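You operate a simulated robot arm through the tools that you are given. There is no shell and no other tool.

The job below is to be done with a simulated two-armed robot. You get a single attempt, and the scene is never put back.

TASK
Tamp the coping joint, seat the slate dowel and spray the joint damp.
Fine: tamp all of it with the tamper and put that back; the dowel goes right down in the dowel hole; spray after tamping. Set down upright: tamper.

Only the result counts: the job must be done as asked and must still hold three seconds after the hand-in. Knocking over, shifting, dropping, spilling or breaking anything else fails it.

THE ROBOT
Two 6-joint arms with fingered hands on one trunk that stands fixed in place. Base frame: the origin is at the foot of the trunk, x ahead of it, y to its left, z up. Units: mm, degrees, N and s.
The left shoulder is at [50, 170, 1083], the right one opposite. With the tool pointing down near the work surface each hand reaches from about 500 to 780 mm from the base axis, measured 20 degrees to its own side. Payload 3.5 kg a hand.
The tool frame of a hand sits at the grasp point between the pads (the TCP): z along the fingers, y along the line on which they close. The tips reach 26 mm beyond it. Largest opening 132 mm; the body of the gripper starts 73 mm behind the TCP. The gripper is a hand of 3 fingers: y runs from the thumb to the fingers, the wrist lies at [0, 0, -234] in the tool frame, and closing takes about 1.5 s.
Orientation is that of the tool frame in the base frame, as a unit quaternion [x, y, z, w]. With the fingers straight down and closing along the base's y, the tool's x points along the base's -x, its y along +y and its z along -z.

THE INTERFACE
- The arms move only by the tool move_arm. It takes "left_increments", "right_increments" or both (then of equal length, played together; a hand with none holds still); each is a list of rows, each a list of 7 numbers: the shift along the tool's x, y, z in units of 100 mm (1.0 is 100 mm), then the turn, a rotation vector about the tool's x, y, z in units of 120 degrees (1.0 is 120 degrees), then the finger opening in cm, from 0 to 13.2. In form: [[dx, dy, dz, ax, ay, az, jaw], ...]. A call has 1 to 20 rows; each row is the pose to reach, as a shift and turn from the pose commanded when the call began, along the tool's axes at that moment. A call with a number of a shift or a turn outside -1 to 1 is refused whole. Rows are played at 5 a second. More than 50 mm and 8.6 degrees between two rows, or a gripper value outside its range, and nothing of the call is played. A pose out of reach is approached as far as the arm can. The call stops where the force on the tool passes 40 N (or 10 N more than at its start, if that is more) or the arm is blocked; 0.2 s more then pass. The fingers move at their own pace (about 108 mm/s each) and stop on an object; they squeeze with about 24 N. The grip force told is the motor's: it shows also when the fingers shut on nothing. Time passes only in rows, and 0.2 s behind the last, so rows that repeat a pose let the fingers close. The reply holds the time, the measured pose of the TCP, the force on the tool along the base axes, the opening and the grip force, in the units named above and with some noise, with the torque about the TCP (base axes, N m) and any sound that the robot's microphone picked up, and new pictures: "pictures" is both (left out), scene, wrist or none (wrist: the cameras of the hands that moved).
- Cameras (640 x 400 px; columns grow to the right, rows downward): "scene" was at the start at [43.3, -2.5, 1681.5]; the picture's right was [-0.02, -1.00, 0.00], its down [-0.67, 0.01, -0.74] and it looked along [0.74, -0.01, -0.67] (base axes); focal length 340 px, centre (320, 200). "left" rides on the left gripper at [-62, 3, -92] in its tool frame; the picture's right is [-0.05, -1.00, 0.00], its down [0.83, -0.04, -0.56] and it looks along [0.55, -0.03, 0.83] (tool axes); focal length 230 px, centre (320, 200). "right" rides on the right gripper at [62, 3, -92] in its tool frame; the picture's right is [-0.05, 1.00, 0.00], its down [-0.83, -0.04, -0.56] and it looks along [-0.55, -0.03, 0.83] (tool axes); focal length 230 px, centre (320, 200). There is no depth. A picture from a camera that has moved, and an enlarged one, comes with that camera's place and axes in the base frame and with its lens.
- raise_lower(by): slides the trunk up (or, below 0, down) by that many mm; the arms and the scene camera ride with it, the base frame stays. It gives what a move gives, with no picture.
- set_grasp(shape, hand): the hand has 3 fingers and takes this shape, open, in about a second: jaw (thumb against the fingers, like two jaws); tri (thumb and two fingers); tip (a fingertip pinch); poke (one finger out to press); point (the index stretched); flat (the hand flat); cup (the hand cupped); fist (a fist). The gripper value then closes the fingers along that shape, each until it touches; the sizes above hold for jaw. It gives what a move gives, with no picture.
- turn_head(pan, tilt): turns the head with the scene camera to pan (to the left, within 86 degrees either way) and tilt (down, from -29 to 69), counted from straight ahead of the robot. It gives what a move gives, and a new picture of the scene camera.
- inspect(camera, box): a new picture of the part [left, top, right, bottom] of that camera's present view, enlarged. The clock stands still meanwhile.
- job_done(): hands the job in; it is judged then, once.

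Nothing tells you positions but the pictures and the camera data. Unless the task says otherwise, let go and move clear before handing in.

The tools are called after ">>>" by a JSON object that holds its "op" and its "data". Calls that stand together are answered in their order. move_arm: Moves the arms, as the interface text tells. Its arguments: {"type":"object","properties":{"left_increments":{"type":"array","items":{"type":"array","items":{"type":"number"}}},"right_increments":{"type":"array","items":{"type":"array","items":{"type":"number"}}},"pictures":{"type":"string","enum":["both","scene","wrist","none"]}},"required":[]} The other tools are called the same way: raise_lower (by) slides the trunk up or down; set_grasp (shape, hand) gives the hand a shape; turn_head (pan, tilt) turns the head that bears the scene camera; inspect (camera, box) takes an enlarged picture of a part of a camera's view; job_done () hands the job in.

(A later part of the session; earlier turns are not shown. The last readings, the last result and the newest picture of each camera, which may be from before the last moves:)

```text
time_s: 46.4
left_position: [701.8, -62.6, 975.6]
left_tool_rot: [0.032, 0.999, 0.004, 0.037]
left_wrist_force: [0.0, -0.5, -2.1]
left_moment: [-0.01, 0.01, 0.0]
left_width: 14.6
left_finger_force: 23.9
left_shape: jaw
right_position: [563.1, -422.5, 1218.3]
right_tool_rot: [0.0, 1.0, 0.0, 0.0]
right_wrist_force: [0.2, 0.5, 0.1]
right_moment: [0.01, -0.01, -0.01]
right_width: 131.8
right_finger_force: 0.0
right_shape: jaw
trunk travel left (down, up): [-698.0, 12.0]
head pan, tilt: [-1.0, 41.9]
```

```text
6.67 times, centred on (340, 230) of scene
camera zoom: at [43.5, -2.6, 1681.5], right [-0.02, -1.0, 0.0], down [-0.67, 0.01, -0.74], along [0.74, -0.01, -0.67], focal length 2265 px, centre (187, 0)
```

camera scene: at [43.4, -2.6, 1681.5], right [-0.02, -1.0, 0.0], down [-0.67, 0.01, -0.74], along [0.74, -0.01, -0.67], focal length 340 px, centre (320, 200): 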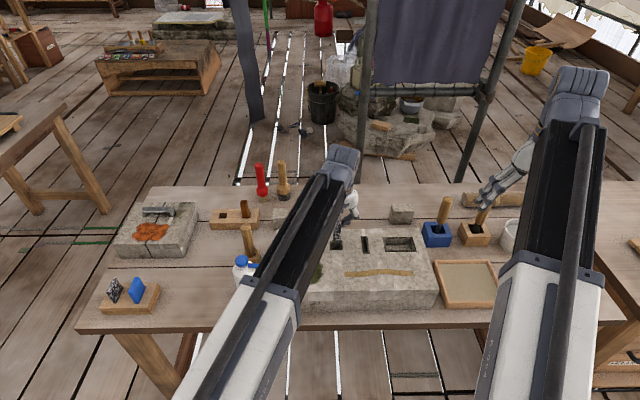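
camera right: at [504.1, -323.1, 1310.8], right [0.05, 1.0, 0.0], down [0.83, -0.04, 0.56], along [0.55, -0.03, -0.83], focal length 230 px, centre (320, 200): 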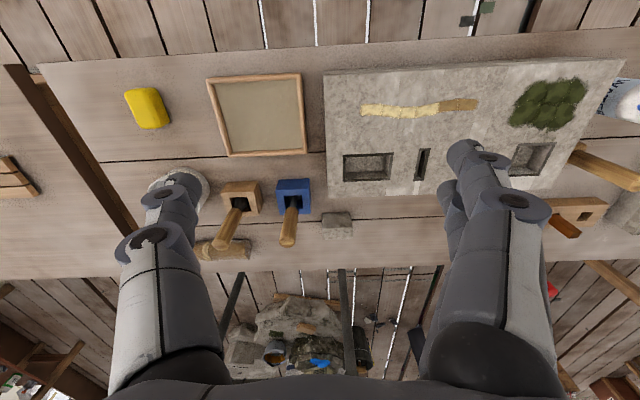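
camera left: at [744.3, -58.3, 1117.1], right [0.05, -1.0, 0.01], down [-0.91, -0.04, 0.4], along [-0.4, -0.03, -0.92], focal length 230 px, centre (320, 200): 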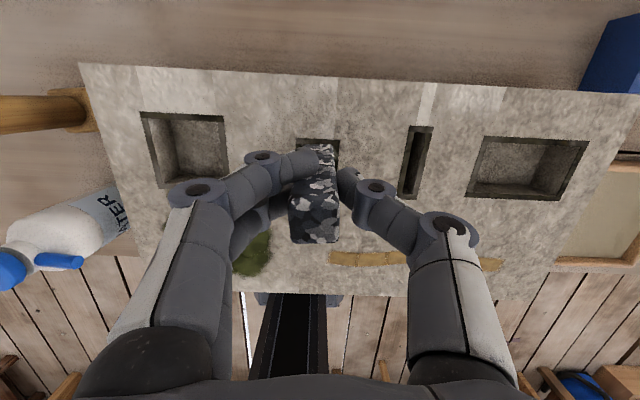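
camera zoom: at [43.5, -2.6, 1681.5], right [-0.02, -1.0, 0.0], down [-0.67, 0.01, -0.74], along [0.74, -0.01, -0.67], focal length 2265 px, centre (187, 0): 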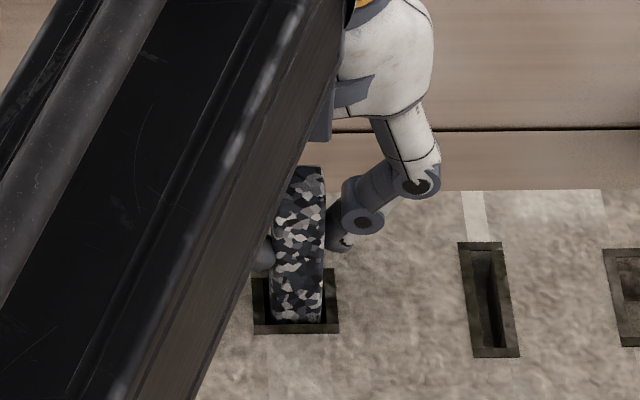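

The dowel is entering the hole with no contact force. I'll lower it another 28 mm, until the fingertips are just above the block.

>>> {"op": "move_arm", "data": {"left_increments": [[0.012, -0.001, 0.07, 0, 0, 0, 0], [0.021, -0.002, 0.14, 0, 0, 0, 0], [0.029, -0.003, 0.21, 0, 0, 0, 0], [0.036, -0.004, 0.28, 0, 0, 0, 0]], "pictures": "none"}}

>>> {"op": "inspect", "data": {"camera": "left", "box": [220, 100, 420, 240]}}

>>> {"op": "inspect", "data": {"camera": "scene", "box": [300, 200, 380, 260]}}

>>> {"op": "inspect", "data": {"camera": "right", "box": [480, 130, 620, 210]}}

```text
time_s: 47.4
left_position: [699.6, -60.4, 948.3]
left_tool_rot: [0.032, 0.999, 0.004, 0.039]
left_wrist_force: [1.0, 1.4, 6.7]
left_moment: [0.2, 0.08, -0.04]
left_width: 14.6
left_finger_force: 23.6
left_shape: jaw
right_position: [562.1, -421.9, 1217.3]
right_tool_rot: [-0.001, 1.0, 0.0, 0.0]
right_wrist_force: [-1.5, 0.9, -0.4]
right_moment: [0.0, 0.02, 0.01]
right_width: 131.5
right_finger_force: 0.0
right_shape: jaw
trunk travel left (down, up): [-698.0, 12.0]
head pan, tilt: [-1.0, 41.9]
```

```text
2.86 times, centred on (320, 170) of left
camera zoom: at [752.5, -61.1, 1044.0], right [-0.01, -1.0, -0.01], down [-0.87, 0.01, 0.49], along [-0.49, 0.01, -0.87], focal length 657 px, centre (320, 286)
```

zoom: 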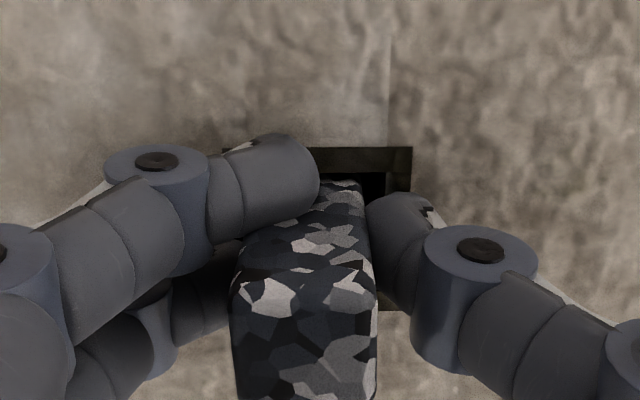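

```text
6.67 times, centred on (340, 230) of scene
camera zoom: at [42.5, -2.3, 1681.8], right [-0.02, -1.0, 0.0], down [-0.67, 0.01, -0.75], along [0.75, -0.01, -0.67], focal length 2265 px, centre (187, 0)
```

zoom: 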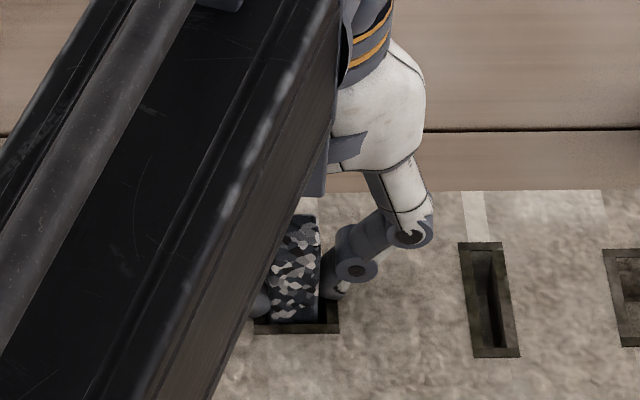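

```text
4.57 times, centred on (550, 170) of right
camera zoom: at [502.6, -418.4, 1309.6], right [0.05, 1.0, 0.0], down [0.83, -0.04, 0.56], along [0.55, -0.03, -0.83], focal length 1052 px, centre (-731, 337)
```

zoom: 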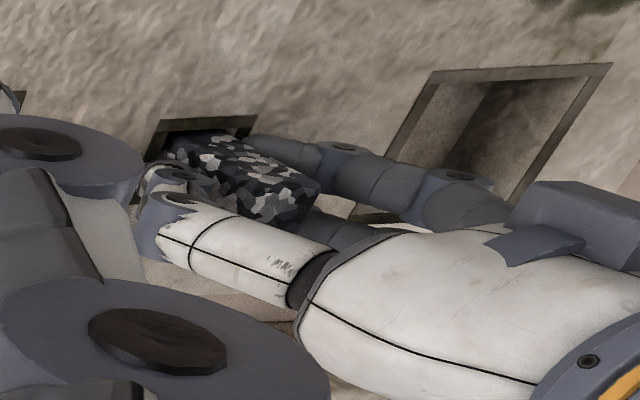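

There is about 8 N of upward force, and the dowel has drifted toward the +y side of the hole. I'll shift about 2 mm back and see whether the force goes away.

>>> {"op": "move_arm", "data": {"left_increments": [[0, -0.01, -0.01, 0, 0, 0, 0], [0, -0.02, -0.01, 0, 0, 0, 0], [0, -0.02, 0.0, 0, 0, 0, 0]], "pictures": "none"}}

>>> {"op": "inspect", "data": {"camera": "left", "box": [220, 100, 420, 240]}}

```text
time_s: 48.2
left_position: [698.5, -63.2, 947.8]
left_tool_rot: [0.032, 0.999, 0.004, 0.039]
left_wrist_force: [0.5, 6.6, 12.5]
left_moment: [0.44, 0.16, -0.05]
left_width: 15.2
left_finger_force: 23.7
left_shape: jaw
right_position: [562.7, -421.9, 1218.9]
right_tool_rot: [0.001, 1.0, 0.0, 0.0]
right_wrist_force: [-0.4, -0.3, 0.1]
right_moment: [0.01, 0.0, 0.03]
right_width: 131.6
right_finger_force: 0.0
right_shape: jaw
trunk travel left (down, up): [-698.0, 12.0]
head pan, tilt: [-1.0, 41.9]
```

```text
2.86 times, centred on (320, 170) of left
camera zoom: at [752.4, -63.2, 1043.6], right [-0.01, -1.0, -0.01], down [-0.87, 0.01, 0.49], along [-0.49, 0.01, -0.87], focal length 657 px, centre (320, 286)
```

zoom: 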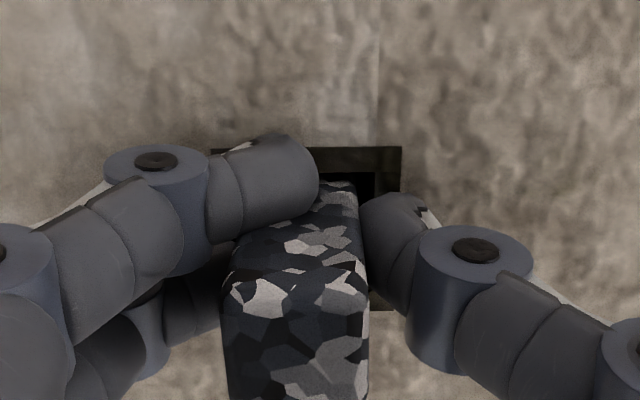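

The torque suggests the rear fingertip is resting on the block top and the dowel is not jammed. The dowel is about 40 mm into the hole. I'll lift 2 mm and open the fingers.

>>> {"op": "move_arm", "data": {"left_increments": [[0, 0.01, -0.025, 0, 0, 0, 0], [0, 0.01, -0.025, 0, 0, 0, 2], [0, 0.01, -0.025, 0, 0, 0, 3], [0, 0.01, -0.025, 0, 0, 0, 4], [0, 0.01, -0.025, 0, 0, 0, 5], [0, 0.01, -0.025, 0, 0, 0, 6], [0, 0.01, -0.025, 0, 0, 0, 6]], "pictures": "both"}}

>>> {"op": "inspect", "data": {"camera": "left", "box": [220, 100, 420, 240]}}

>>> {"op": "inspect", "data": {"camera": "scene", "box": [300, 200, 380, 260]}}

```text
time_s: 49.8
left_position: [699.1, -62.6, 949.1]
left_tool_rot: [0.032, 0.999, 0.004, 0.038]
left_wrist_force: [-0.2, -0.2, -0.6]
left_moment: [-0.01, -0.03, 0.01]
left_width: 59.4
left_finger_force: 0.1
left_shape: jaw
right_position: [562.3, -422.4, 1216.7]
right_tool_rot: [-0.001, 1.0, 0.0, 0.001]
right_wrist_force: [-0.3, -0.6, -0.4]
right_moment: [-0.01, 0.02, 0.0]
right_width: 132.1
right_finger_force: 0.0
right_shape: jaw
trunk travel left (down, up): [-698.0, 12.0]
head pan, tilt: [-1.0, 41.9]
camera scene: at [43.3, -2.6, 1681.5], right [-0.02, -1.0, 0.0], down [-0.67, 0.01, -0.74], along [0.74, -0.01, -0.67], focal length 340 px, centre (320, 200)
camera left: at [753.2, -63.3, 1044.6], right [-0.01, -1.0, -0.01], down [-0.87, 0.01, 0.49], along [-0.49, 0.01, -0.87], focal length 230 px, centre (320, 200)
```

scene: 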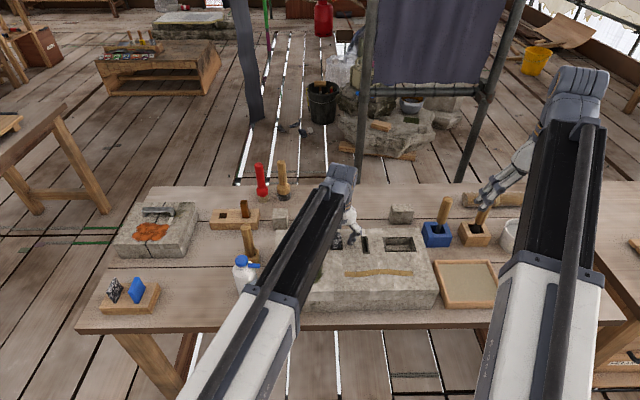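
left: 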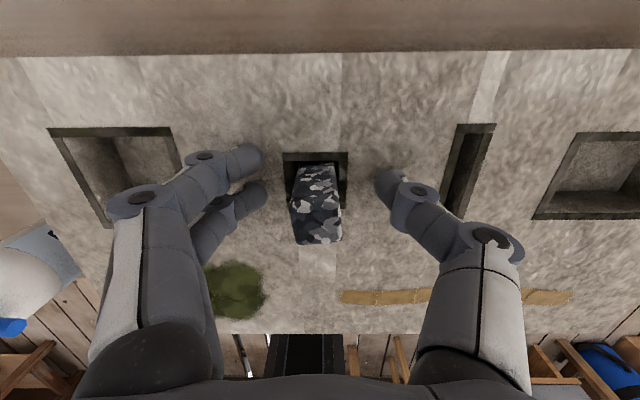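

```text
2.86 times, centred on (320, 170) of left
camera zoom: at [753.2, -63.3, 1044.6], right [-0.01, -1.0, -0.01], down [-0.87, 0.01, 0.49], along [-0.49, 0.01, -0.87], focal length 657 px, centre (320, 286)
```

zoom: 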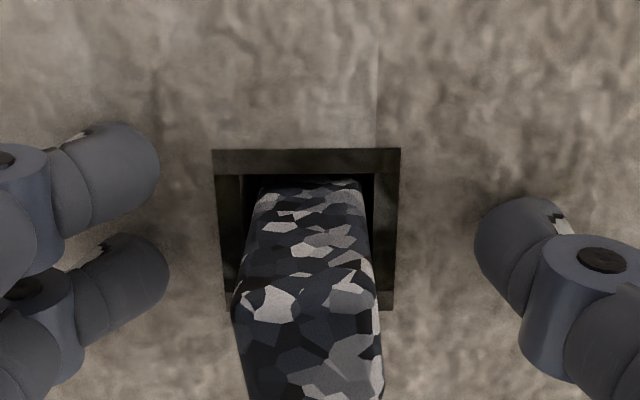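

```text
6.67 times, centred on (340, 230) of scene
camera zoom: at [43.3, -2.6, 1681.5], right [-0.02, -1.0, 0.0], down [-0.67, 0.01, -0.74], along [0.74, -0.01, -0.67], focal length 2265 px, centre (187, 0)
```

zoom: 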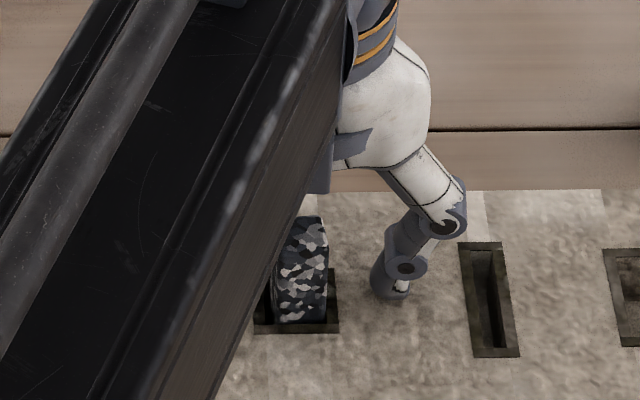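

The dowel is standing in the hole with about 45 mm showing. I'll raise the hand clear, look at it, then press on its top to check that it is bottomed out.

>>> {"op": "move_arm", "data": {"left_increments": [[-0.0076, 0.001, -0.1, 0, 0, 0, 6], [-0.0227, 0.003, -0.3, 0, 0, 0, 7], [-0.0378, 0.005, -0.5, 0, 0, 0, 7], [-0.053, 0.0073, -0.7, 0, 0, 0, 7], [-0.053, 0.0073, -0.7, 0, 0, 0, 7]], "pictures": "both"}}

>>> {"op": "inspect", "data": {"camera": "left", "box": [240, 120, 400, 240]}}

>>> {"op": "inspect", "data": {"camera": "right", "box": [480, 110, 620, 210]}}

>>> {"op": "inspect", "data": {"camera": "scene", "box": [300, 200, 380, 260]}}

```text
time_s: 51.0
left_position: [701.3, -64.0, 1018.8]
left_tool_rot: [0.032, 0.999, 0.004, 0.037]
left_wrist_force: [0.5, -0.4, 0.2]
left_moment: [-0.03, 0.0, -0.01]
left_width: 69.0
left_finger_force: 0.1
left_shape: jaw
right_position: [563.1, -421.1, 1217.3]
right_tool_rot: [0.0, 1.0, -0.001, 0.0]
right_wrist_force: [-0.3, 0.5, 0.1]
right_moment: [-0.01, 0.0, -0.03]
right_width: 131.9
right_finger_force: 0.0
right_shape: jaw
trunk travel left (down, up): [-698.0, 12.0]
head pan, tilt: [-1.0, 41.9]
camera scene: at [43.4, -2.6, 1681.5], right [-0.02, -1.0, 0.0], down [-0.67, 0.01, -0.74], along [0.74, -0.01, -0.67], focal length 340 px, centre (320, 200)
camera left: at [754.9, -63.8, 1114.3], right [-0.01, -1.0, -0.01], down [-0.87, 0.01, 0.49], along [-0.49, 0.01, -0.87], focal length 230 px, centre (320, 200)
```

scene: 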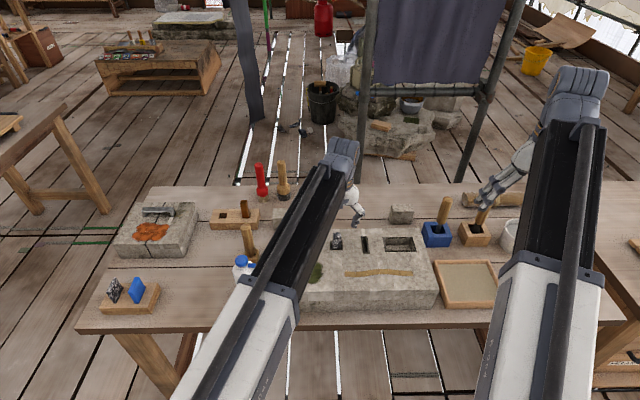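
left: 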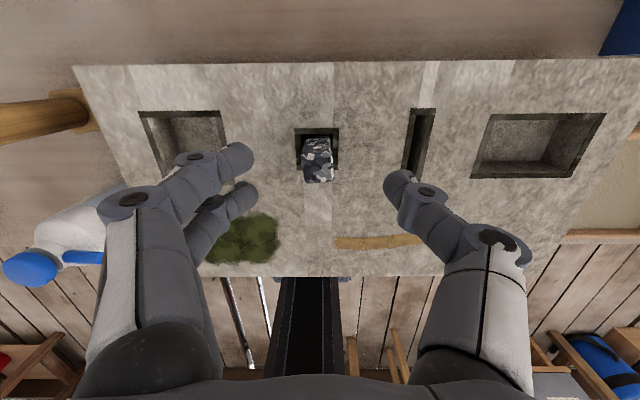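

```text
3.33 times, centred on (320, 180) of left
camera zoom: at [754.9, -63.8, 1114.3], right [-0.01, -1.0, -0.01], down [-0.87, 0.01, 0.49], along [-0.49, 0.01, -0.87], focal length 767 px, centre (320, 267)
```

zoom: 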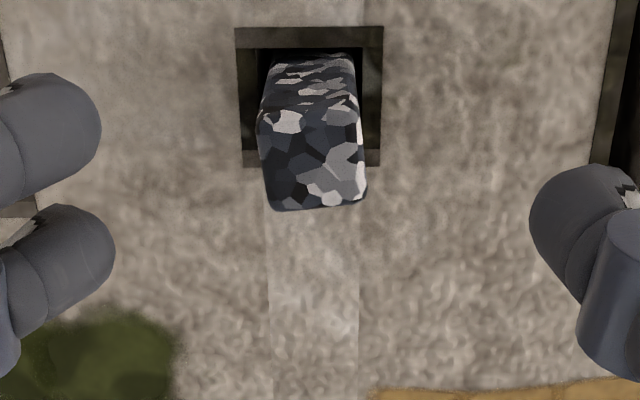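

```text
4.00 times, centred on (550, 160) of right
camera zoom: at [503.3, -418.7, 1309.0], right [0.05, 1.0, 0.0], down [0.83, -0.04, 0.56], along [0.55, -0.03, -0.83], focal length 920 px, centre (-600, 360)
```

zoom: 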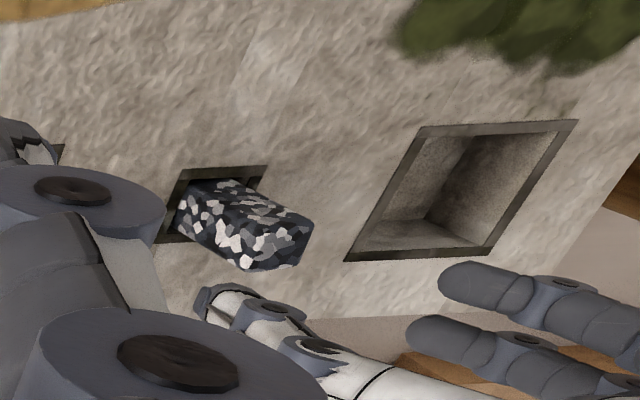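

```text
6.67 times, centred on (340, 230) of scene
camera zoom: at [43.4, -2.6, 1681.5], right [-0.02, -1.0, 0.0], down [-0.67, 0.01, -0.74], along [0.74, -0.01, -0.67], focal length 2265 px, centre (187, 0)
```

zoom: 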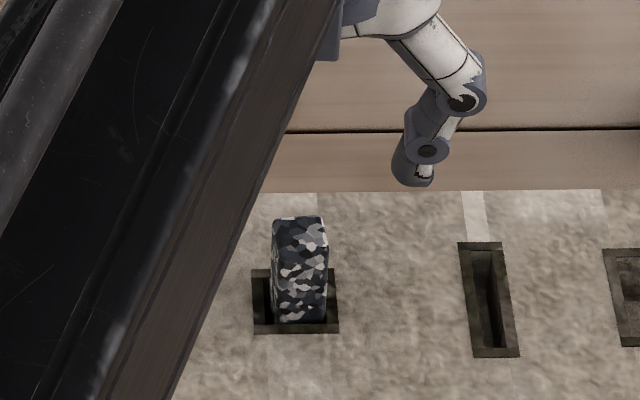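

The dowel is in the hole with its top at about z 960. I'll close the fingers and press on its top to see whether it goes further.

>>> {"op": "move_arm", "data": {"left_increments": [[0, 0, 0, 0, 0, 0, 4], [0, 0, 0, 0, 0, 0, 1], [0, 0, 0, 0, 0, 0, 0], [0.12, 0.019, 0, 0, 0, 0, 0], [0.12, 0.019, 0.12, 0, 0, 0, 0], [0.12, 0.019, 0.22, 0, 0, 0, 0]], "pictures": "wrist"}}

>>> {"op": "inspect", "data": {"camera": "right", "box": [480, 110, 620, 210]}}

>>> {"op": "inspect", "data": {"camera": "scene", "box": [300, 200, 380, 260]}}

```text
time_s: 52.4
left_position: [690.9, -57.8, 996.6]
left_tool_rot: [0.032, 0.999, 0.004, 0.038]
left_wrist_force: [-0.6, 0.0, -0.2]
left_moment: [0.0, 0.01, -0.01]
left_width: 0.1
left_finger_force: 24.1
left_shape: jaw
right_position: [563.6, -423.6, 1217.2]
right_tool_rot: [0.0, 1.0, -0.001, 0.0]
right_wrist_force: [-1.3, 0.0, 0.6]
right_moment: [0.01, 0.02, 0.0]
right_width: 131.9
right_finger_force: 0.1
right_shape: jaw
trunk travel left (down, up): [-698.0, 12.0]
head pan, tilt: [-1.0, 41.9]
camera left: at [745.1, -58.4, 1092.4], right [-0.01, -1.0, -0.01], down [-0.87, 0.01, 0.49], along [-0.49, 0.01, -0.87], focal length 230 px, centre (320, 200)
```

left: 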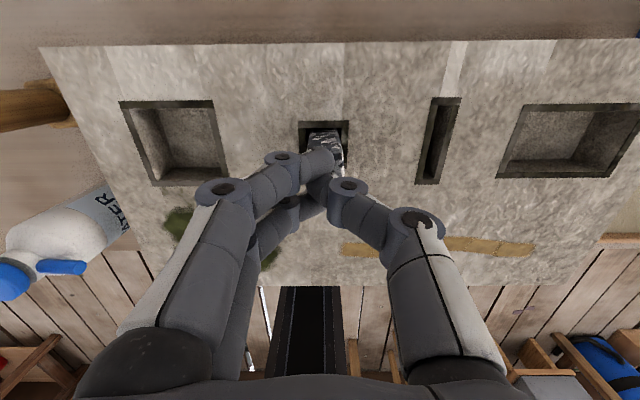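

```text
4.00 times, centred on (550, 160) of right
camera zoom: at [503.3, -418.7, 1309.0], right [0.05, 1.0, 0.0], down [0.83, -0.04, 0.56], along [0.55, -0.03, -0.83], focal length 920 px, centre (-600, 360)
```

zoom: 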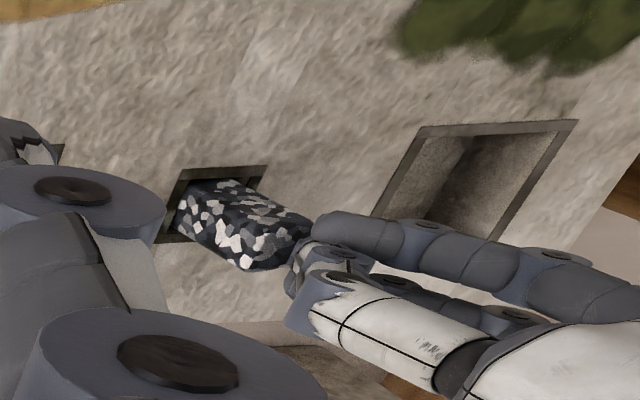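

```text
6.67 times, centred on (340, 230) of scene
camera zoom: at [43.4, -2.6, 1681.5], right [-0.02, -1.0, 0.0], down [-0.67, 0.01, -0.74], along [0.74, -0.01, -0.67], focal length 2265 px, centre (187, 0)
```

zoom: 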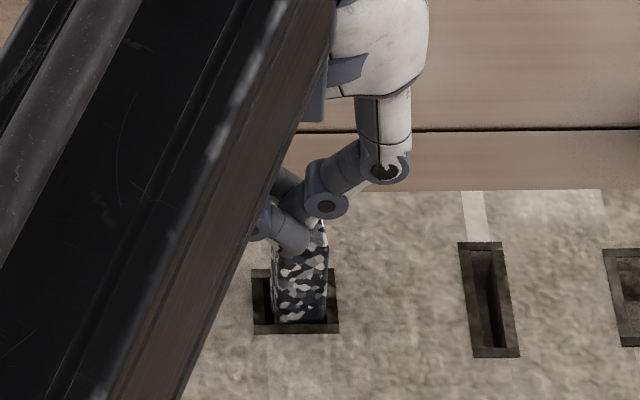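

>>> {"op": "move_arm", "data": {"left_increments": [[0.002, -0.025, 0.03, 0, 0, 0, 0], [0.004, -0.025, 0.06, 0, 0, 0, 0], [0.007, -0.025, 0.09, 0, 0, 0, 0], [0.009, -0.025, 0.12, 0, 0, 0, 0]], "pictures": "none"}}

>>> {"op": "inspect", "data": {"camera": "scene", "box": [300, 200, 380, 260]}}

```text
time_s: 53.4
left_position: [690.0, -61.8, 990.1]
left_tool_rot: [0.032, 0.999, 0.002, 0.043]
left_wrist_force: [-3.6, 2.2, 20.5]
left_moment: [0.04, 0.18, -0.01]
left_width: 0.0
left_finger_force: 24.0
left_shape: jaw
right_position: [561.6, -421.6, 1217.6]
right_tool_rot: [0.0, 1.0, 0.001, -0.001]
right_wrist_force: [0.4, 0.2, 0.5]
right_moment: [-0.03, 0.01, -0.02]
right_width: 131.9
right_finger_force: 0.2
right_shape: jaw
trunk travel left (down, up): [-698.0, 12.0]
head pan, tilt: [-1.0, 41.9]
stopped in row 4 (left hand): the force on the tool passed its limit at 44 N (the readings are from after the stop); the commanded pose is now the measured one
```

```text
6.67 times, centred on (340, 230) of scene
camera zoom: at [41.9, -2.2, 1681.5], right [-0.02, -1.0, 0.0], down [-0.67, 0.01, -0.75], along [0.75, -0.01, -0.67], focal length 2265 px, centre (187, 0)
```

zoom: 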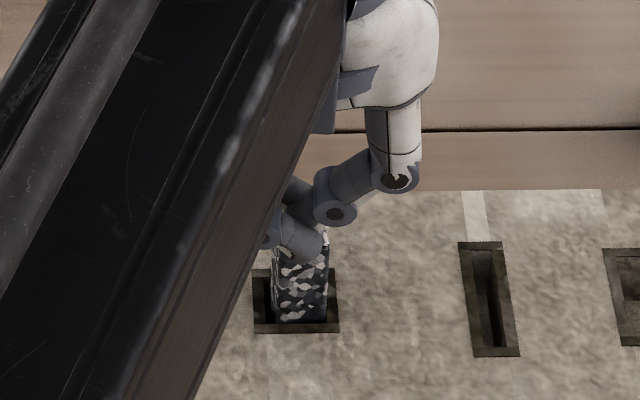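

The dowel is solid at about 44 N and didn't move, so it is bottomed out with roughly 45 mm standing proud. I'll lift off and look at the dowel and the bottle more closely.

>>> {"op": "move_arm", "data": {"left_increments": [[-0.0076, 0.001, -0.1, 0, 0, 0, 0], [-0.023, 0.003, -0.3, 0, 0, 0, 0], [-0.0454, 0.006, -0.6, 0, 0, 0, 3], [-0.0454, 0.3, -0.6, 0, 0, 0, 6], [-0.0454, 0.6, -0.6, 0, 0, 0, 6]], "pictures": "both"}}

>>> {"op": "inspect", "data": {"camera": "scene", "box": [300, 200, 380, 260]}}

>>> {"op": "inspect", "data": {"camera": "right", "box": [480, 110, 620, 210]}}

>>> {"op": "inspect", "data": {"camera": "left", "box": [120, 130, 400, 300]}}

```text
time_s: 54.6
left_position: [693.0, -3.9, 1050.1]
left_tool_rot: [0.031, 0.999, 0.003, 0.04]
left_wrist_force: [0.6, 0.3, -0.9]
left_moment: [0.05, 0.02, 0.02]
left_width: 59.4
left_finger_force: 0.1
left_shape: jaw
right_position: [562.3, -421.6, 1217.2]
right_tool_rot: [0.0, 1.0, 0.0, 0.0]
right_wrist_force: [-0.4, 0.7, 0.2]
right_moment: [0.05, -0.03, 0.01]
right_width: 131.8
right_finger_force: 0.1
right_shape: jaw
trunk travel left (down, up): [-698.0, 12.0]
head pan, tilt: [-1.0, 41.9]
camera scene: at [43.2, -2.3, 1681.5], right [-0.02, -1.0, 0.0], down [-0.67, 0.01, -0.74], along [0.74, -0.01, -0.67], focal length 340 px, centre (320, 200)
camera left: at [747.2, -4.5, 1146.7], right [-0.01, -1.0, 0.0], down [-0.87, 0.01, 0.48], along [-0.48, 0.01, -0.87], focal length 230 px, centre (320, 200)
```

scene: 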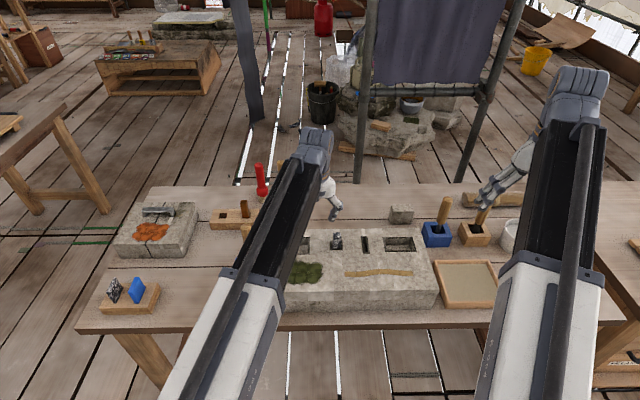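
left: 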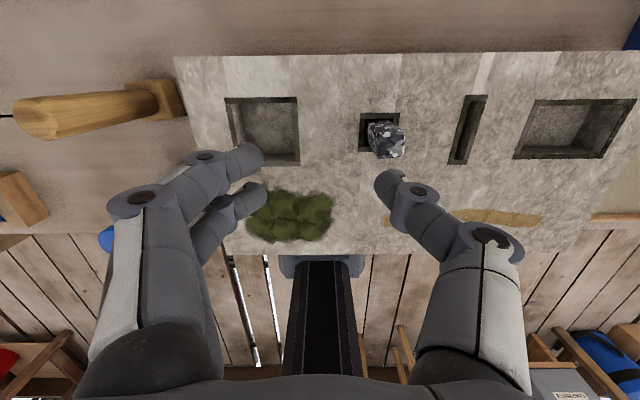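

```text
6.67 times, centred on (340, 230) of scene
camera zoom: at [43.2, -2.3, 1681.5], right [-0.02, -1.0, 0.0], down [-0.67, 0.01, -0.74], along [0.74, -0.01, -0.67], focal length 2265 px, centre (187, 0)
```

zoom: 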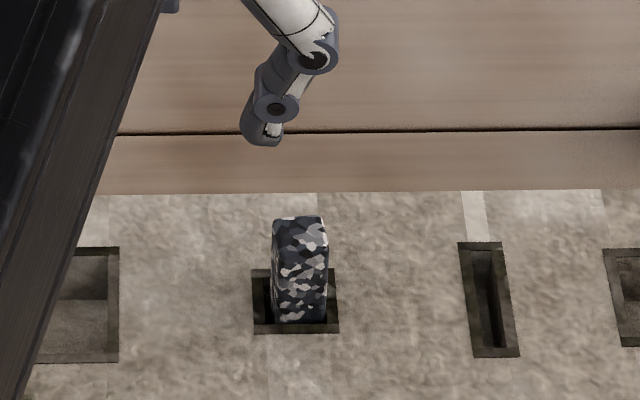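

```text
4.00 times, centred on (550, 160) of right
camera zoom: at [503.1, -418.5, 1309.1], right [0.05, 1.0, 0.0], down [0.83, -0.04, 0.56], along [0.55, -0.03, -0.83], focal length 920 px, centre (-600, 360)
```

zoom: 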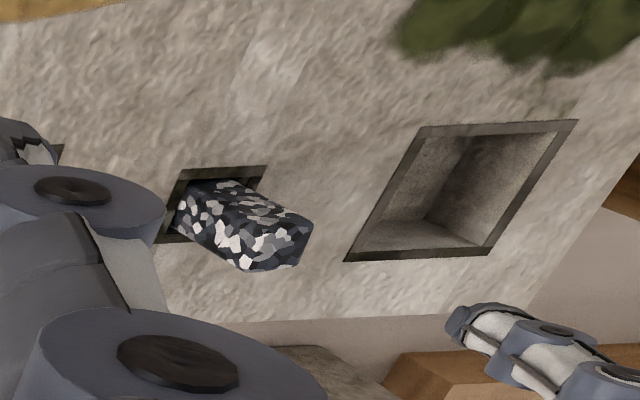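

```text
2.29 times, centred on (260, 215) of left
camera zoom: at [747.2, -4.5, 1146.7], right [-0.01, -1.0, 0.0], down [-0.87, 0.01, 0.48], along [-0.48, 0.01, -0.87], focal length 526 px, centre (457, 166)
```

zoom: 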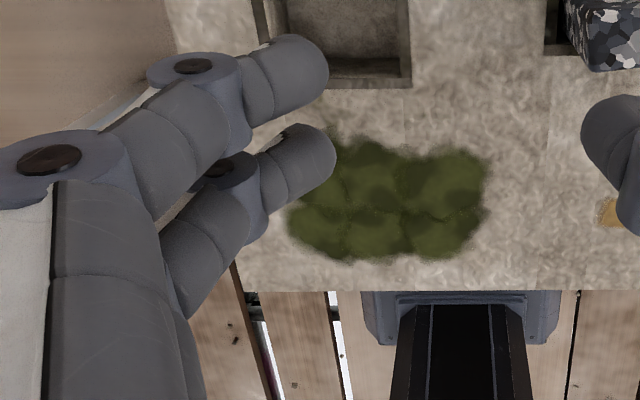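

The dowel stays put. Next I'll move the left arm aside so the head camera can see the bottle clearly.

>>> {"op": "move_arm", "data": {"left_increments": [[0, 0.3, -0.3, 0, 0, 0, 6], [0, 0.65, -0.6, 0, 0, 0, 6], [0, 1.0, -0.7, 0, 0, 0, 6]], "pictures": "none"}}

>>> {"op": "move_arm", "data": {"left_increments": [[0, 0.35, 0, 0, 0, 0, 6], [0, 0.7, 0, 0, 0, 0, 6], [0, 1.0, 0, 0, 0, 0, 6]], "pictures": "none"}}

>>> {"op": "move_arm", "data": {"left_increments": [[0, 0.35, 0, 0, 0, 0, 6], [0, 0.7, 0, 0, 0, 0, 6], [0, 1.0, 0, 0, 0, 0, 6]], "pictures": "both"}}

>>> {"op": "inspect", "data": {"camera": "scene", "box": [225, 245, 275, 310]}}

>>> {"op": "inspect", "data": {"camera": "scene", "box": [260, 220, 440, 320]}}

```text
time_s: 55.4
left_position: [694.1, 96.6, 1121.7]
left_tool_rot: [0.032, 0.999, 0.002, 0.042]
left_wrist_force: [0.5, 0.4, -0.1]
left_moment: [-0.01, 0.03, -0.03]
left_width: 59.7
left_finger_force: 0.1
left_shape: jaw
right_position: [562.8, -422.4, 1216.9]
right_tool_rot: [0.0, 1.0, 0.0, 0.0]
right_wrist_force: [-0.7, 0.8, 0.1]
right_moment: [-0.04, -0.01, -0.02]
right_width: 131.9
right_finger_force: 0.0
right_shape: jaw
trunk travel left (down, up): [-698.0, 12.0]
head pan, tilt: [-1.0, 41.9]
```

```text
time_s: 56.2
left_position: [703.2, 199.6, 1121.2]
left_tool_rot: [0.031, 0.999, 0.003, 0.042]
left_wrist_force: [0.5, 0.9, -0.4]
left_moment: [-0.01, -0.01, 0.03]
left_width: 59.6
left_finger_force: 0.0
left_shape: jaw
right_position: [563.0, -422.6, 1216.6]
right_tool_rot: [0.001, 1.0, 0.0, 0.001]
right_wrist_force: [-0.8, -0.5, 0.4]
right_moment: [-0.05, 0.0, 0.03]
right_width: 131.8
right_finger_force: 0.0
right_shape: jaw
trunk travel left (down, up): [-698.0, 12.0]
head pan, tilt: [-1.0, 41.9]
```

```text
time_s: 57.0
left_position: [708.2, 296.1, 1121.3]
left_tool_rot: [0.033, 0.999, 0.002, 0.041]
left_wrist_force: [0.5, 0.6, 0.7]
left_moment: [-0.01, -0.01, 0.04]
left_width: 59.7
left_finger_force: 0.1
left_shape: jaw
right_position: [563.6, -423.2, 1218.0]
right_tool_rot: [0.0, 1.0, 0.0, 0.0]
right_wrist_force: [0.1, -0.2, -0.5]
right_moment: [0.02, 0.03, -0.01]
right_width: 131.8
right_finger_force: 0.0
right_shape: jaw
trunk travel left (down, up): [-698.0, 12.0]
head pan, tilt: [-1.0, 41.9]
camera scene: at [43.3, -2.2, 1681.5], right [-0.02, -1.0, 0.0], down [-0.67, 0.01, -0.74], along [0.74, -0.01, -0.67], focal length 340 px, centre (320, 200)
camera left: at [762.0, 296.0, 1218.2], right [-0.01, -1.0, 0.0], down [-0.87, 0.01, 0.48], along [-0.48, 0.01, -0.87], focal length 230 px, centre (320, 200)
```

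scene: 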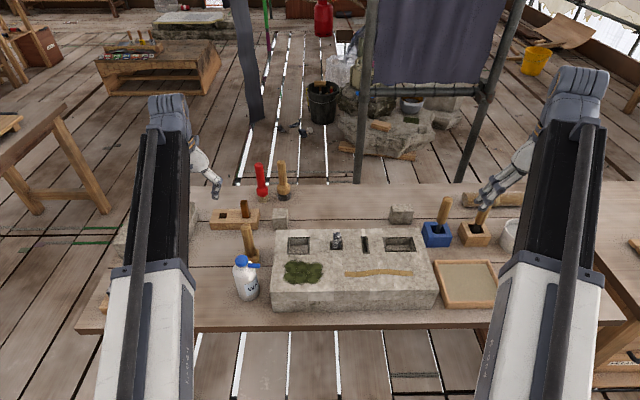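
left: 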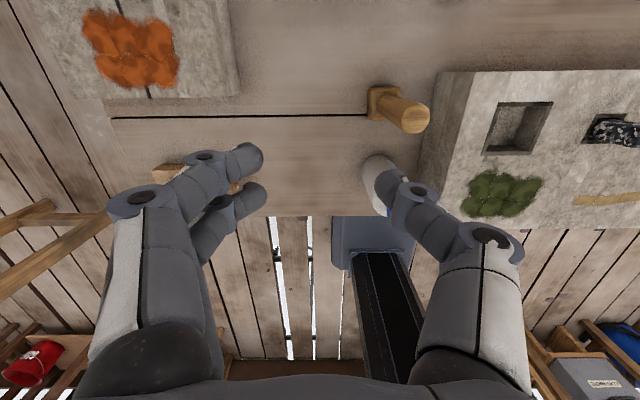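

```text
6.15 times, centred on (250, 278) of scene
camera zoom: at [43.3, -2.2, 1681.5], right [-0.02, -1.0, 0.0], down [-0.67, 0.01, -0.74], along [0.74, -0.01, -0.67], focal length 2091 px, centre (751, -277)
```

zoom: 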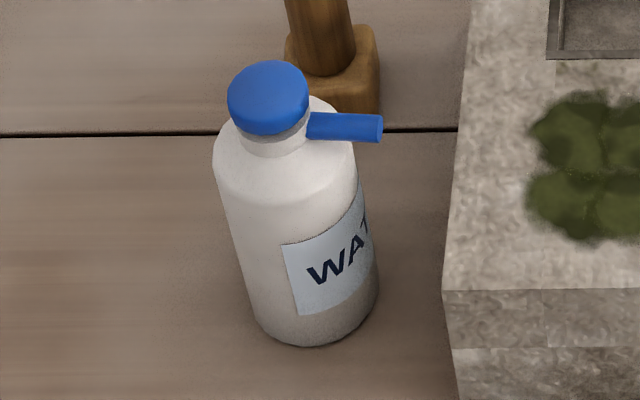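

```text
3.56 times, centred on (350, 270) of scene
camera zoom: at [43.3, -2.2, 1681.5], right [-0.02, -1.0, 0.0], down [-0.67, 0.01, -0.74], along [0.74, -0.01, -0.67], focal length 1208 px, centre (213, -49)
```

zoom: 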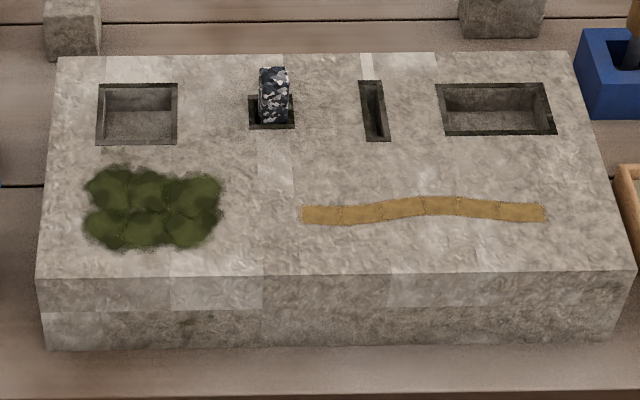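

The bottle has a mushroom cap (probably a press-top) and a nozzle tube pointing in -y. I plan to hold the body with the left hand from the left side, leaving the cap free for the right hand to press. First I'll turn the left hand so it can point toward -y.

>>> {"op": "move_arm", "data": {"left_increments": [[0.064, 0.027, -0.005, 0, 0, 0.0654, 8.5], [0.127, 0.054, -0.01, 0, 0, 0.1307, 8.5], [0.19, 0.081, -0.014, 0, 0, 0.1961, 8.5], [0.254, 0.108, -0.019, 0, 0, 0.2615, 8.5], [0.318, 0.135, -0.024, 0, 0, 0.3268, 8.5], [0.381, 0.161, -0.028, 0, 0, 0.3922, 8.5], [0.445, 0.188, -0.033, 0, 0, 0.4576, 8.5], [0.508, 0.215, -0.038, 0, 0, 0.5229, 8.5], [0.572, 0.242, -0.043, 0, 0, 0.5883, 8.5], [0.635, 0.269, -0.047, 0, 0, 0.6537, 8.5], [0.699, 0.296, -0.052, 0, 0, 0.719, 8.5]], "pictures": "both"}}

```text
time_s: 59.4
left_position: [638.9, 328.3, 1122.0]
left_tool_rot: [0.707, 0.706, 0.03, 0.028]
left_wrist_force: [-0.5, -0.7, 0.2]
left_moment: [0.04, 0.0, 0.01]
left_width: 84.5
left_finger_force: 0.0
left_shape: jaw
right_position: [562.6, -421.9, 1217.6]
right_tool_rot: [0.0, 1.0, 0.0, 0.0]
right_wrist_force: [0.3, -0.1, -0.1]
right_moment: [0.02, 0.0, 0.02]
right_width: 131.9
right_finger_force: 0.1
right_shape: jaw
trunk travel left (down, up): [-698.0, 12.0]
head pan, tilt: [-1.0, 41.9]
camera scene: at [43.2, -2.5, 1681.5], right [-0.02, -1.0, 0.0], down [-0.67, 0.01, -0.74], along [0.74, -0.01, -0.67], focal length 340 px, centre (320, 200)
camera left: at [634.3, 267.8, 1213.0], right [-1.0, -0.05, -0.08], down [-0.09, 0.83, 0.55], along [0.04, 0.56, -0.83], focal length 230 px, centre (320, 200)
```

scene: 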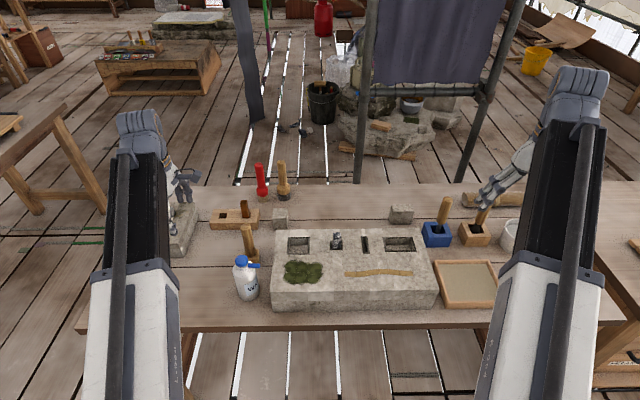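
left: 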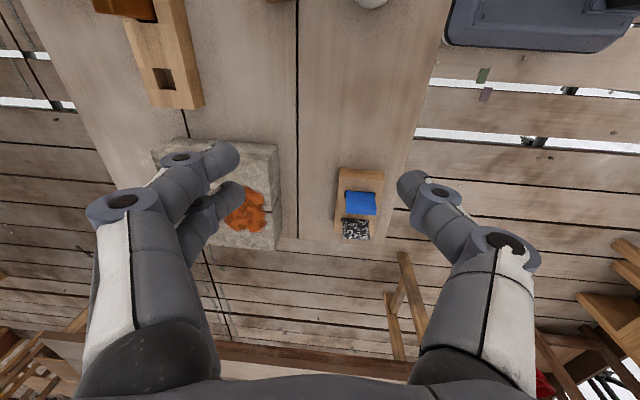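

The yaw turn worked. Next I'll pitch the hand 60° so the fingers point toward -y and down, and come closer to the bottle.

>>> {"op": "move_arm", "data": {"left_increments": [[-0.022, -0.052, 0.111, 0.0044, -0.0625, -0.0026, 8.5], [-0.045, -0.104, 0.222, 0.0089, -0.125, -0.0051, 8.5], [-0.067, -0.155, 0.333, 0.0133, -0.1875, -0.0077, 8.5], [-0.09, -0.207, 0.445, 0.0178, -0.25, -0.0103, 8.5], [-0.112, -0.259, 0.556, 0.0222, -0.3125, -0.0128, 8.5], [-0.135, -0.31, 0.667, 0.0266, -0.375, -0.0154, 8.5], [-0.157, -0.362, 0.778, 0.0311, -0.4375, -0.018, 8.5], [-0.18, -0.414, 0.889, 0.0355, -0.5, -0.0205, 8.5], [-0.18, -0.414, 0.889, 0.0355, -0.5, -0.0205, 8.5]], "pictures": "both"}}

>>> {"op": "inspect", "data": {"camera": "scene", "box": [130, 170, 290, 320]}}

```text
time_s: 61.4
left_position: [606.5, 311.9, 1028.4]
left_tool_rot: [0.612, 0.612, -0.353, 0.354]
left_wrist_force: [0.5, 0.0, 0.3]
left_moment: [-0.02, 0.0, -0.01]
left_width: 84.6
left_finger_force: 0.0
left_shape: jaw
right_position: [564.2, -421.5, 1216.7]
right_tool_rot: [0.0, 1.0, 0.0, 0.001]
right_wrist_force: [0.3, -0.5, 0.0]
right_moment: [-0.06, 0.0, 0.01]
right_width: 131.9
right_finger_force: 0.0
right_shape: jaw
trunk travel left (down, up): [-698.0, 12.0]
head pan, tilt: [-1.0, 41.9]
camera scene: at [43.2, -2.6, 1681.5], right [-0.02, -1.0, 0.0], down [-0.67, 0.01, -0.74], along [0.74, -0.01, -0.67], focal length 340 px, centre (320, 200)
camera left: at [608.4, 361.6, 1127.4], right [-1.0, -0.03, 0.04], down [-0.04, 0.9, -0.44], along [-0.03, -0.44, -0.9], focal length 230 px, centre (320, 200)
```

scene: 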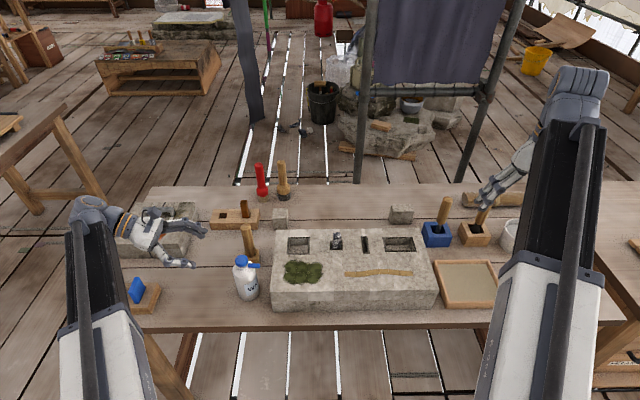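
left: 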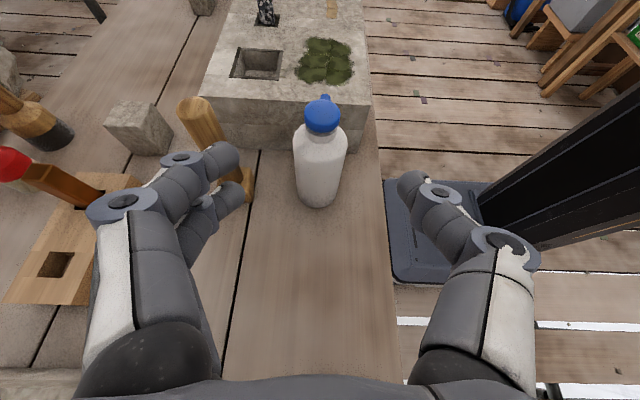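

```text
2.67 times, centred on (210, 245) of scene
camera zoom: at [43.2, -2.6, 1681.5], right [-0.02, -1.0, 0.0], down [-0.67, 0.01, -0.74], along [0.74, -0.01, -0.67], focal length 906 px, centre (613, 80)
```

zoom: 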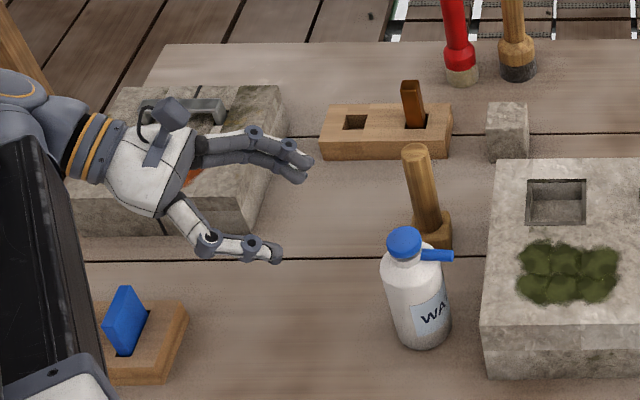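

The hand now points at the bottle from its left side with the cap unobstructed. I'll refine the bottle position from the wrist view.

>>> {"op": "inspect", "data": {"camera": "left", "box": [260, 80, 390, 220]}}

>>> {"op": "inspect", "data": {"camera": "scene", "box": [220, 240, 280, 310]}}

```text
2.86 times, centred on (325, 150) of left
camera zoom: at [608.4, 361.6, 1127.4], right [-1.0, -0.03, 0.04], down [-0.04, 0.9, -0.44], along [-0.03, -0.44, -0.9], focal length 657 px, centre (306, 343)
```

zoom: 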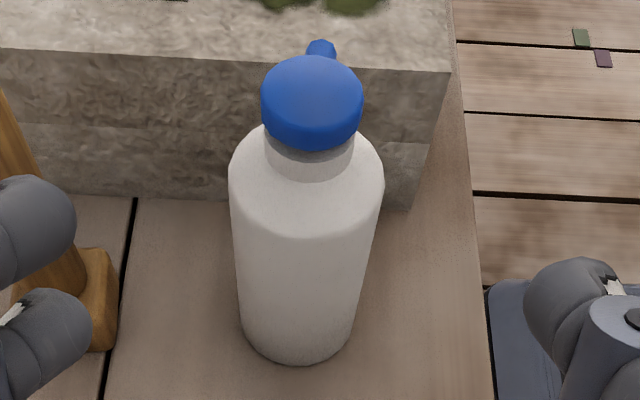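

```text
5.71 times, centred on (250, 275) of scene
camera zoom: at [43.2, -2.6, 1681.5], right [-0.02, -1.0, 0.0], down [-0.67, 0.01, -0.74], along [0.74, -0.01, -0.67], focal length 1942 px, centre (720, -229)
```

zoom: 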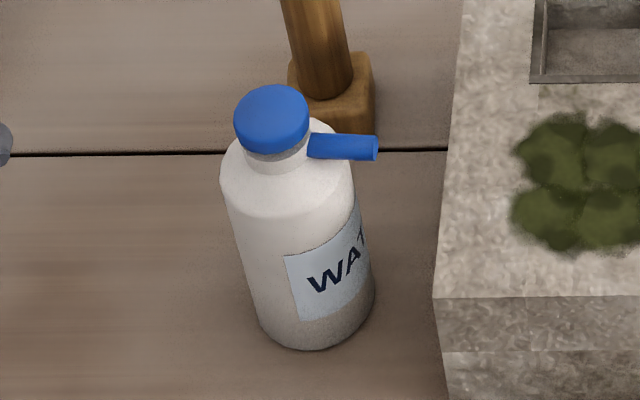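

The bottle axis is near (603, 193), the body is about 66 mm across, and the cylinder runs up to about z 920. I'll move to a pre-grasp position 90 mm short of it.

>>> {"op": "move_arm", "data": {"left_increments": [[0.198, -0.008, 0.2325, 0, 0, 0, 9], [0.396, -0.015, 0.465, 0, 0, 0, 9], [0.593, -0.022, 0.6975, 0, 0, 0, 9], [0.791, -0.03, 0.93, 0, 0, 0, 9], [0.791, -0.03, 0.93, 0, 0, 0, 9]], "pictures": "both"}}

>>> {"op": "inspect", "data": {"camera": "scene", "box": [150, 210, 290, 320]}}

```text
time_s: 62.6
left_position: [600.4, 270.5, 909.9]
left_tool_rot: [0.612, 0.613, -0.352, 0.353]
left_wrist_force: [-0.1, 0.2, -0.4]
left_moment: [0.0, 0.01, 0.04]
left_width: 89.7
left_finger_force: 0.2
left_shape: jaw
right_position: [563.0, -421.7, 1217.6]
right_tool_rot: [0.0, 1.0, 0.001, 0.0]
right_wrist_force: [1.2, -0.3, -0.3]
right_moment: [0.0, 0.0, 0.03]
right_width: 131.8
right_finger_force: 0.0
right_shape: jaw
trunk travel left (down, up): [-698.0, 12.0]
head pan, tilt: [-1.0, 41.9]
camera scene: at [43.3, -2.5, 1681.5], right [-0.02, -1.0, 0.0], down [-0.67, 0.01, -0.74], along [0.74, -0.01, -0.67], focal length 340 px, centre (320, 200)
camera left: at [603.6, 321.0, 1009.4], right [-1.0, -0.03, 0.04], down [-0.04, 0.9, -0.44], along [-0.03, -0.44, -0.9], focal length 230 px, centre (320, 200)
```

scene: 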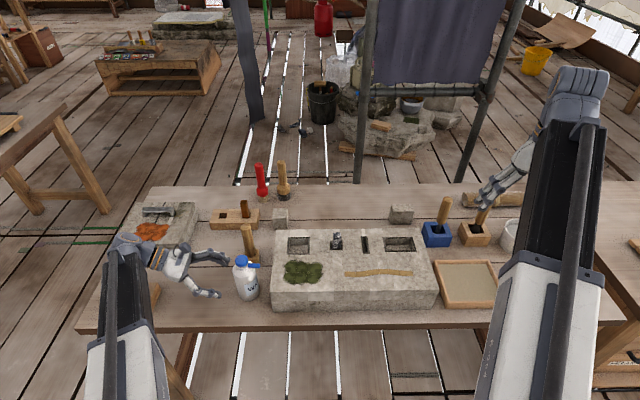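
left: 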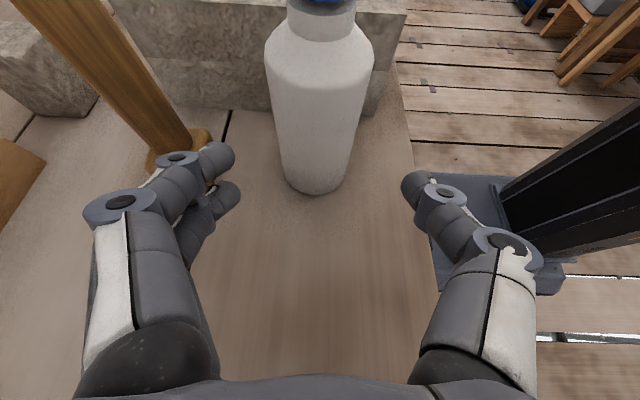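

```text
3.64 times, centred on (220, 265) of scene
camera zoom: at [43.3, -2.5, 1681.5], right [-0.02, -1.0, 0.0], down [-0.67, 0.01, -0.74], along [0.74, -0.01, -0.67], focal length 1236 px, centre (684, -36)
```

zoom: 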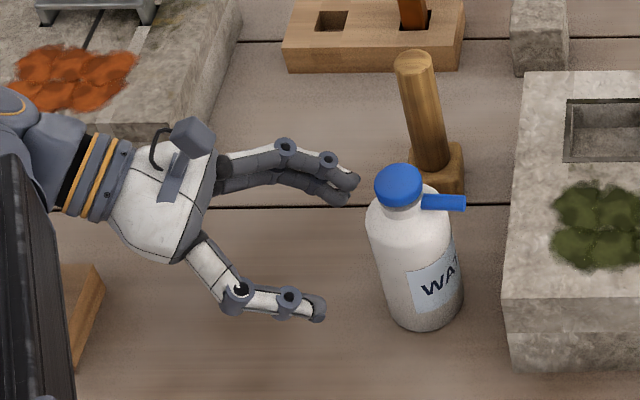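

The hand is lined up and about 2 mm off in x. I'll advance halfway and check clearances.

>>> {"op": "move_arm", "data": {"left_increments": [[0, 0.01, 0.16, 0, 0, 0, 9], [0, 0.022, 0.32, 0, 0, 0, 9], [0, 0.022, 0.48, 0, 0, 0, 9]], "pictures": "both"}}

>>> {"op": "inspect", "data": {"camera": "scene", "box": [170, 210, 290, 310]}}

```text
time_s: 63.4
left_position: [603.9, 230.5, 890.1]
left_tool_rot: [0.612, 0.613, -0.352, 0.354]
left_wrist_force: [-0.1, -0.5, 0.4]
left_moment: [-0.01, -0.01, 0.0]
left_width: 89.8
left_finger_force: 0.1
left_shape: jaw
right_position: [563.5, -422.7, 1216.0]
right_tool_rot: [0.0, 1.0, -0.001, 0.0]
right_wrist_force: [-0.9, 0.5, -0.3]
right_moment: [-0.01, 0.02, 0.01]
right_width: 131.9
right_finger_force: 0.0
right_shape: jaw
trunk travel left (down, up): [-698.0, 12.0]
head pan, tilt: [-1.0, 41.9]
camera scene: at [43.3, -2.6, 1681.5], right [-0.02, -1.0, 0.0], down [-0.67, 0.01, -0.74], along [0.74, -0.01, -0.67], focal length 340 px, centre (320, 200)
camera left: at [608.1, 279.5, 988.0], right [-1.0, -0.03, 0.04], down [-0.04, 0.9, -0.44], along [-0.03, -0.44, -0.9], focal length 230 px, centre (320, 200)
```

scene: 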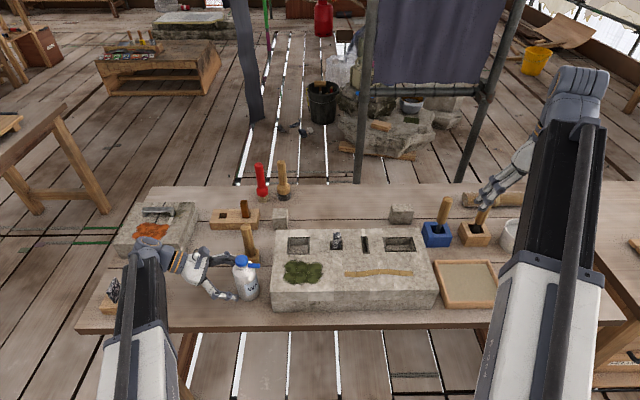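
left: 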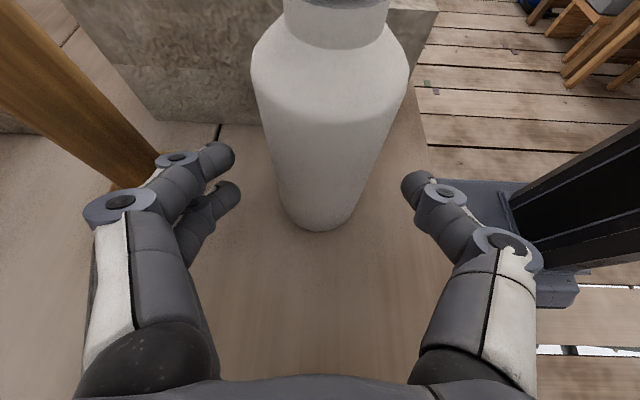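

```text
4.00 times, centred on (230, 260) of scene
camera zoom: at [43.3, -2.6, 1681.5], right [-0.02, -1.0, 0.0], down [-0.67, 0.01, -0.74], along [0.74, -0.01, -0.67], focal length 1359 px, centre (680, -40)
```

zoom: 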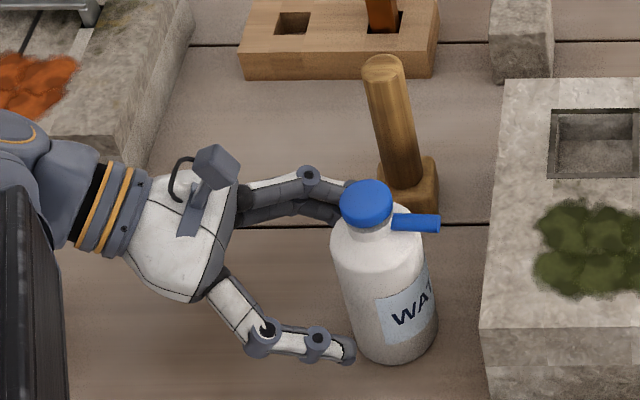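

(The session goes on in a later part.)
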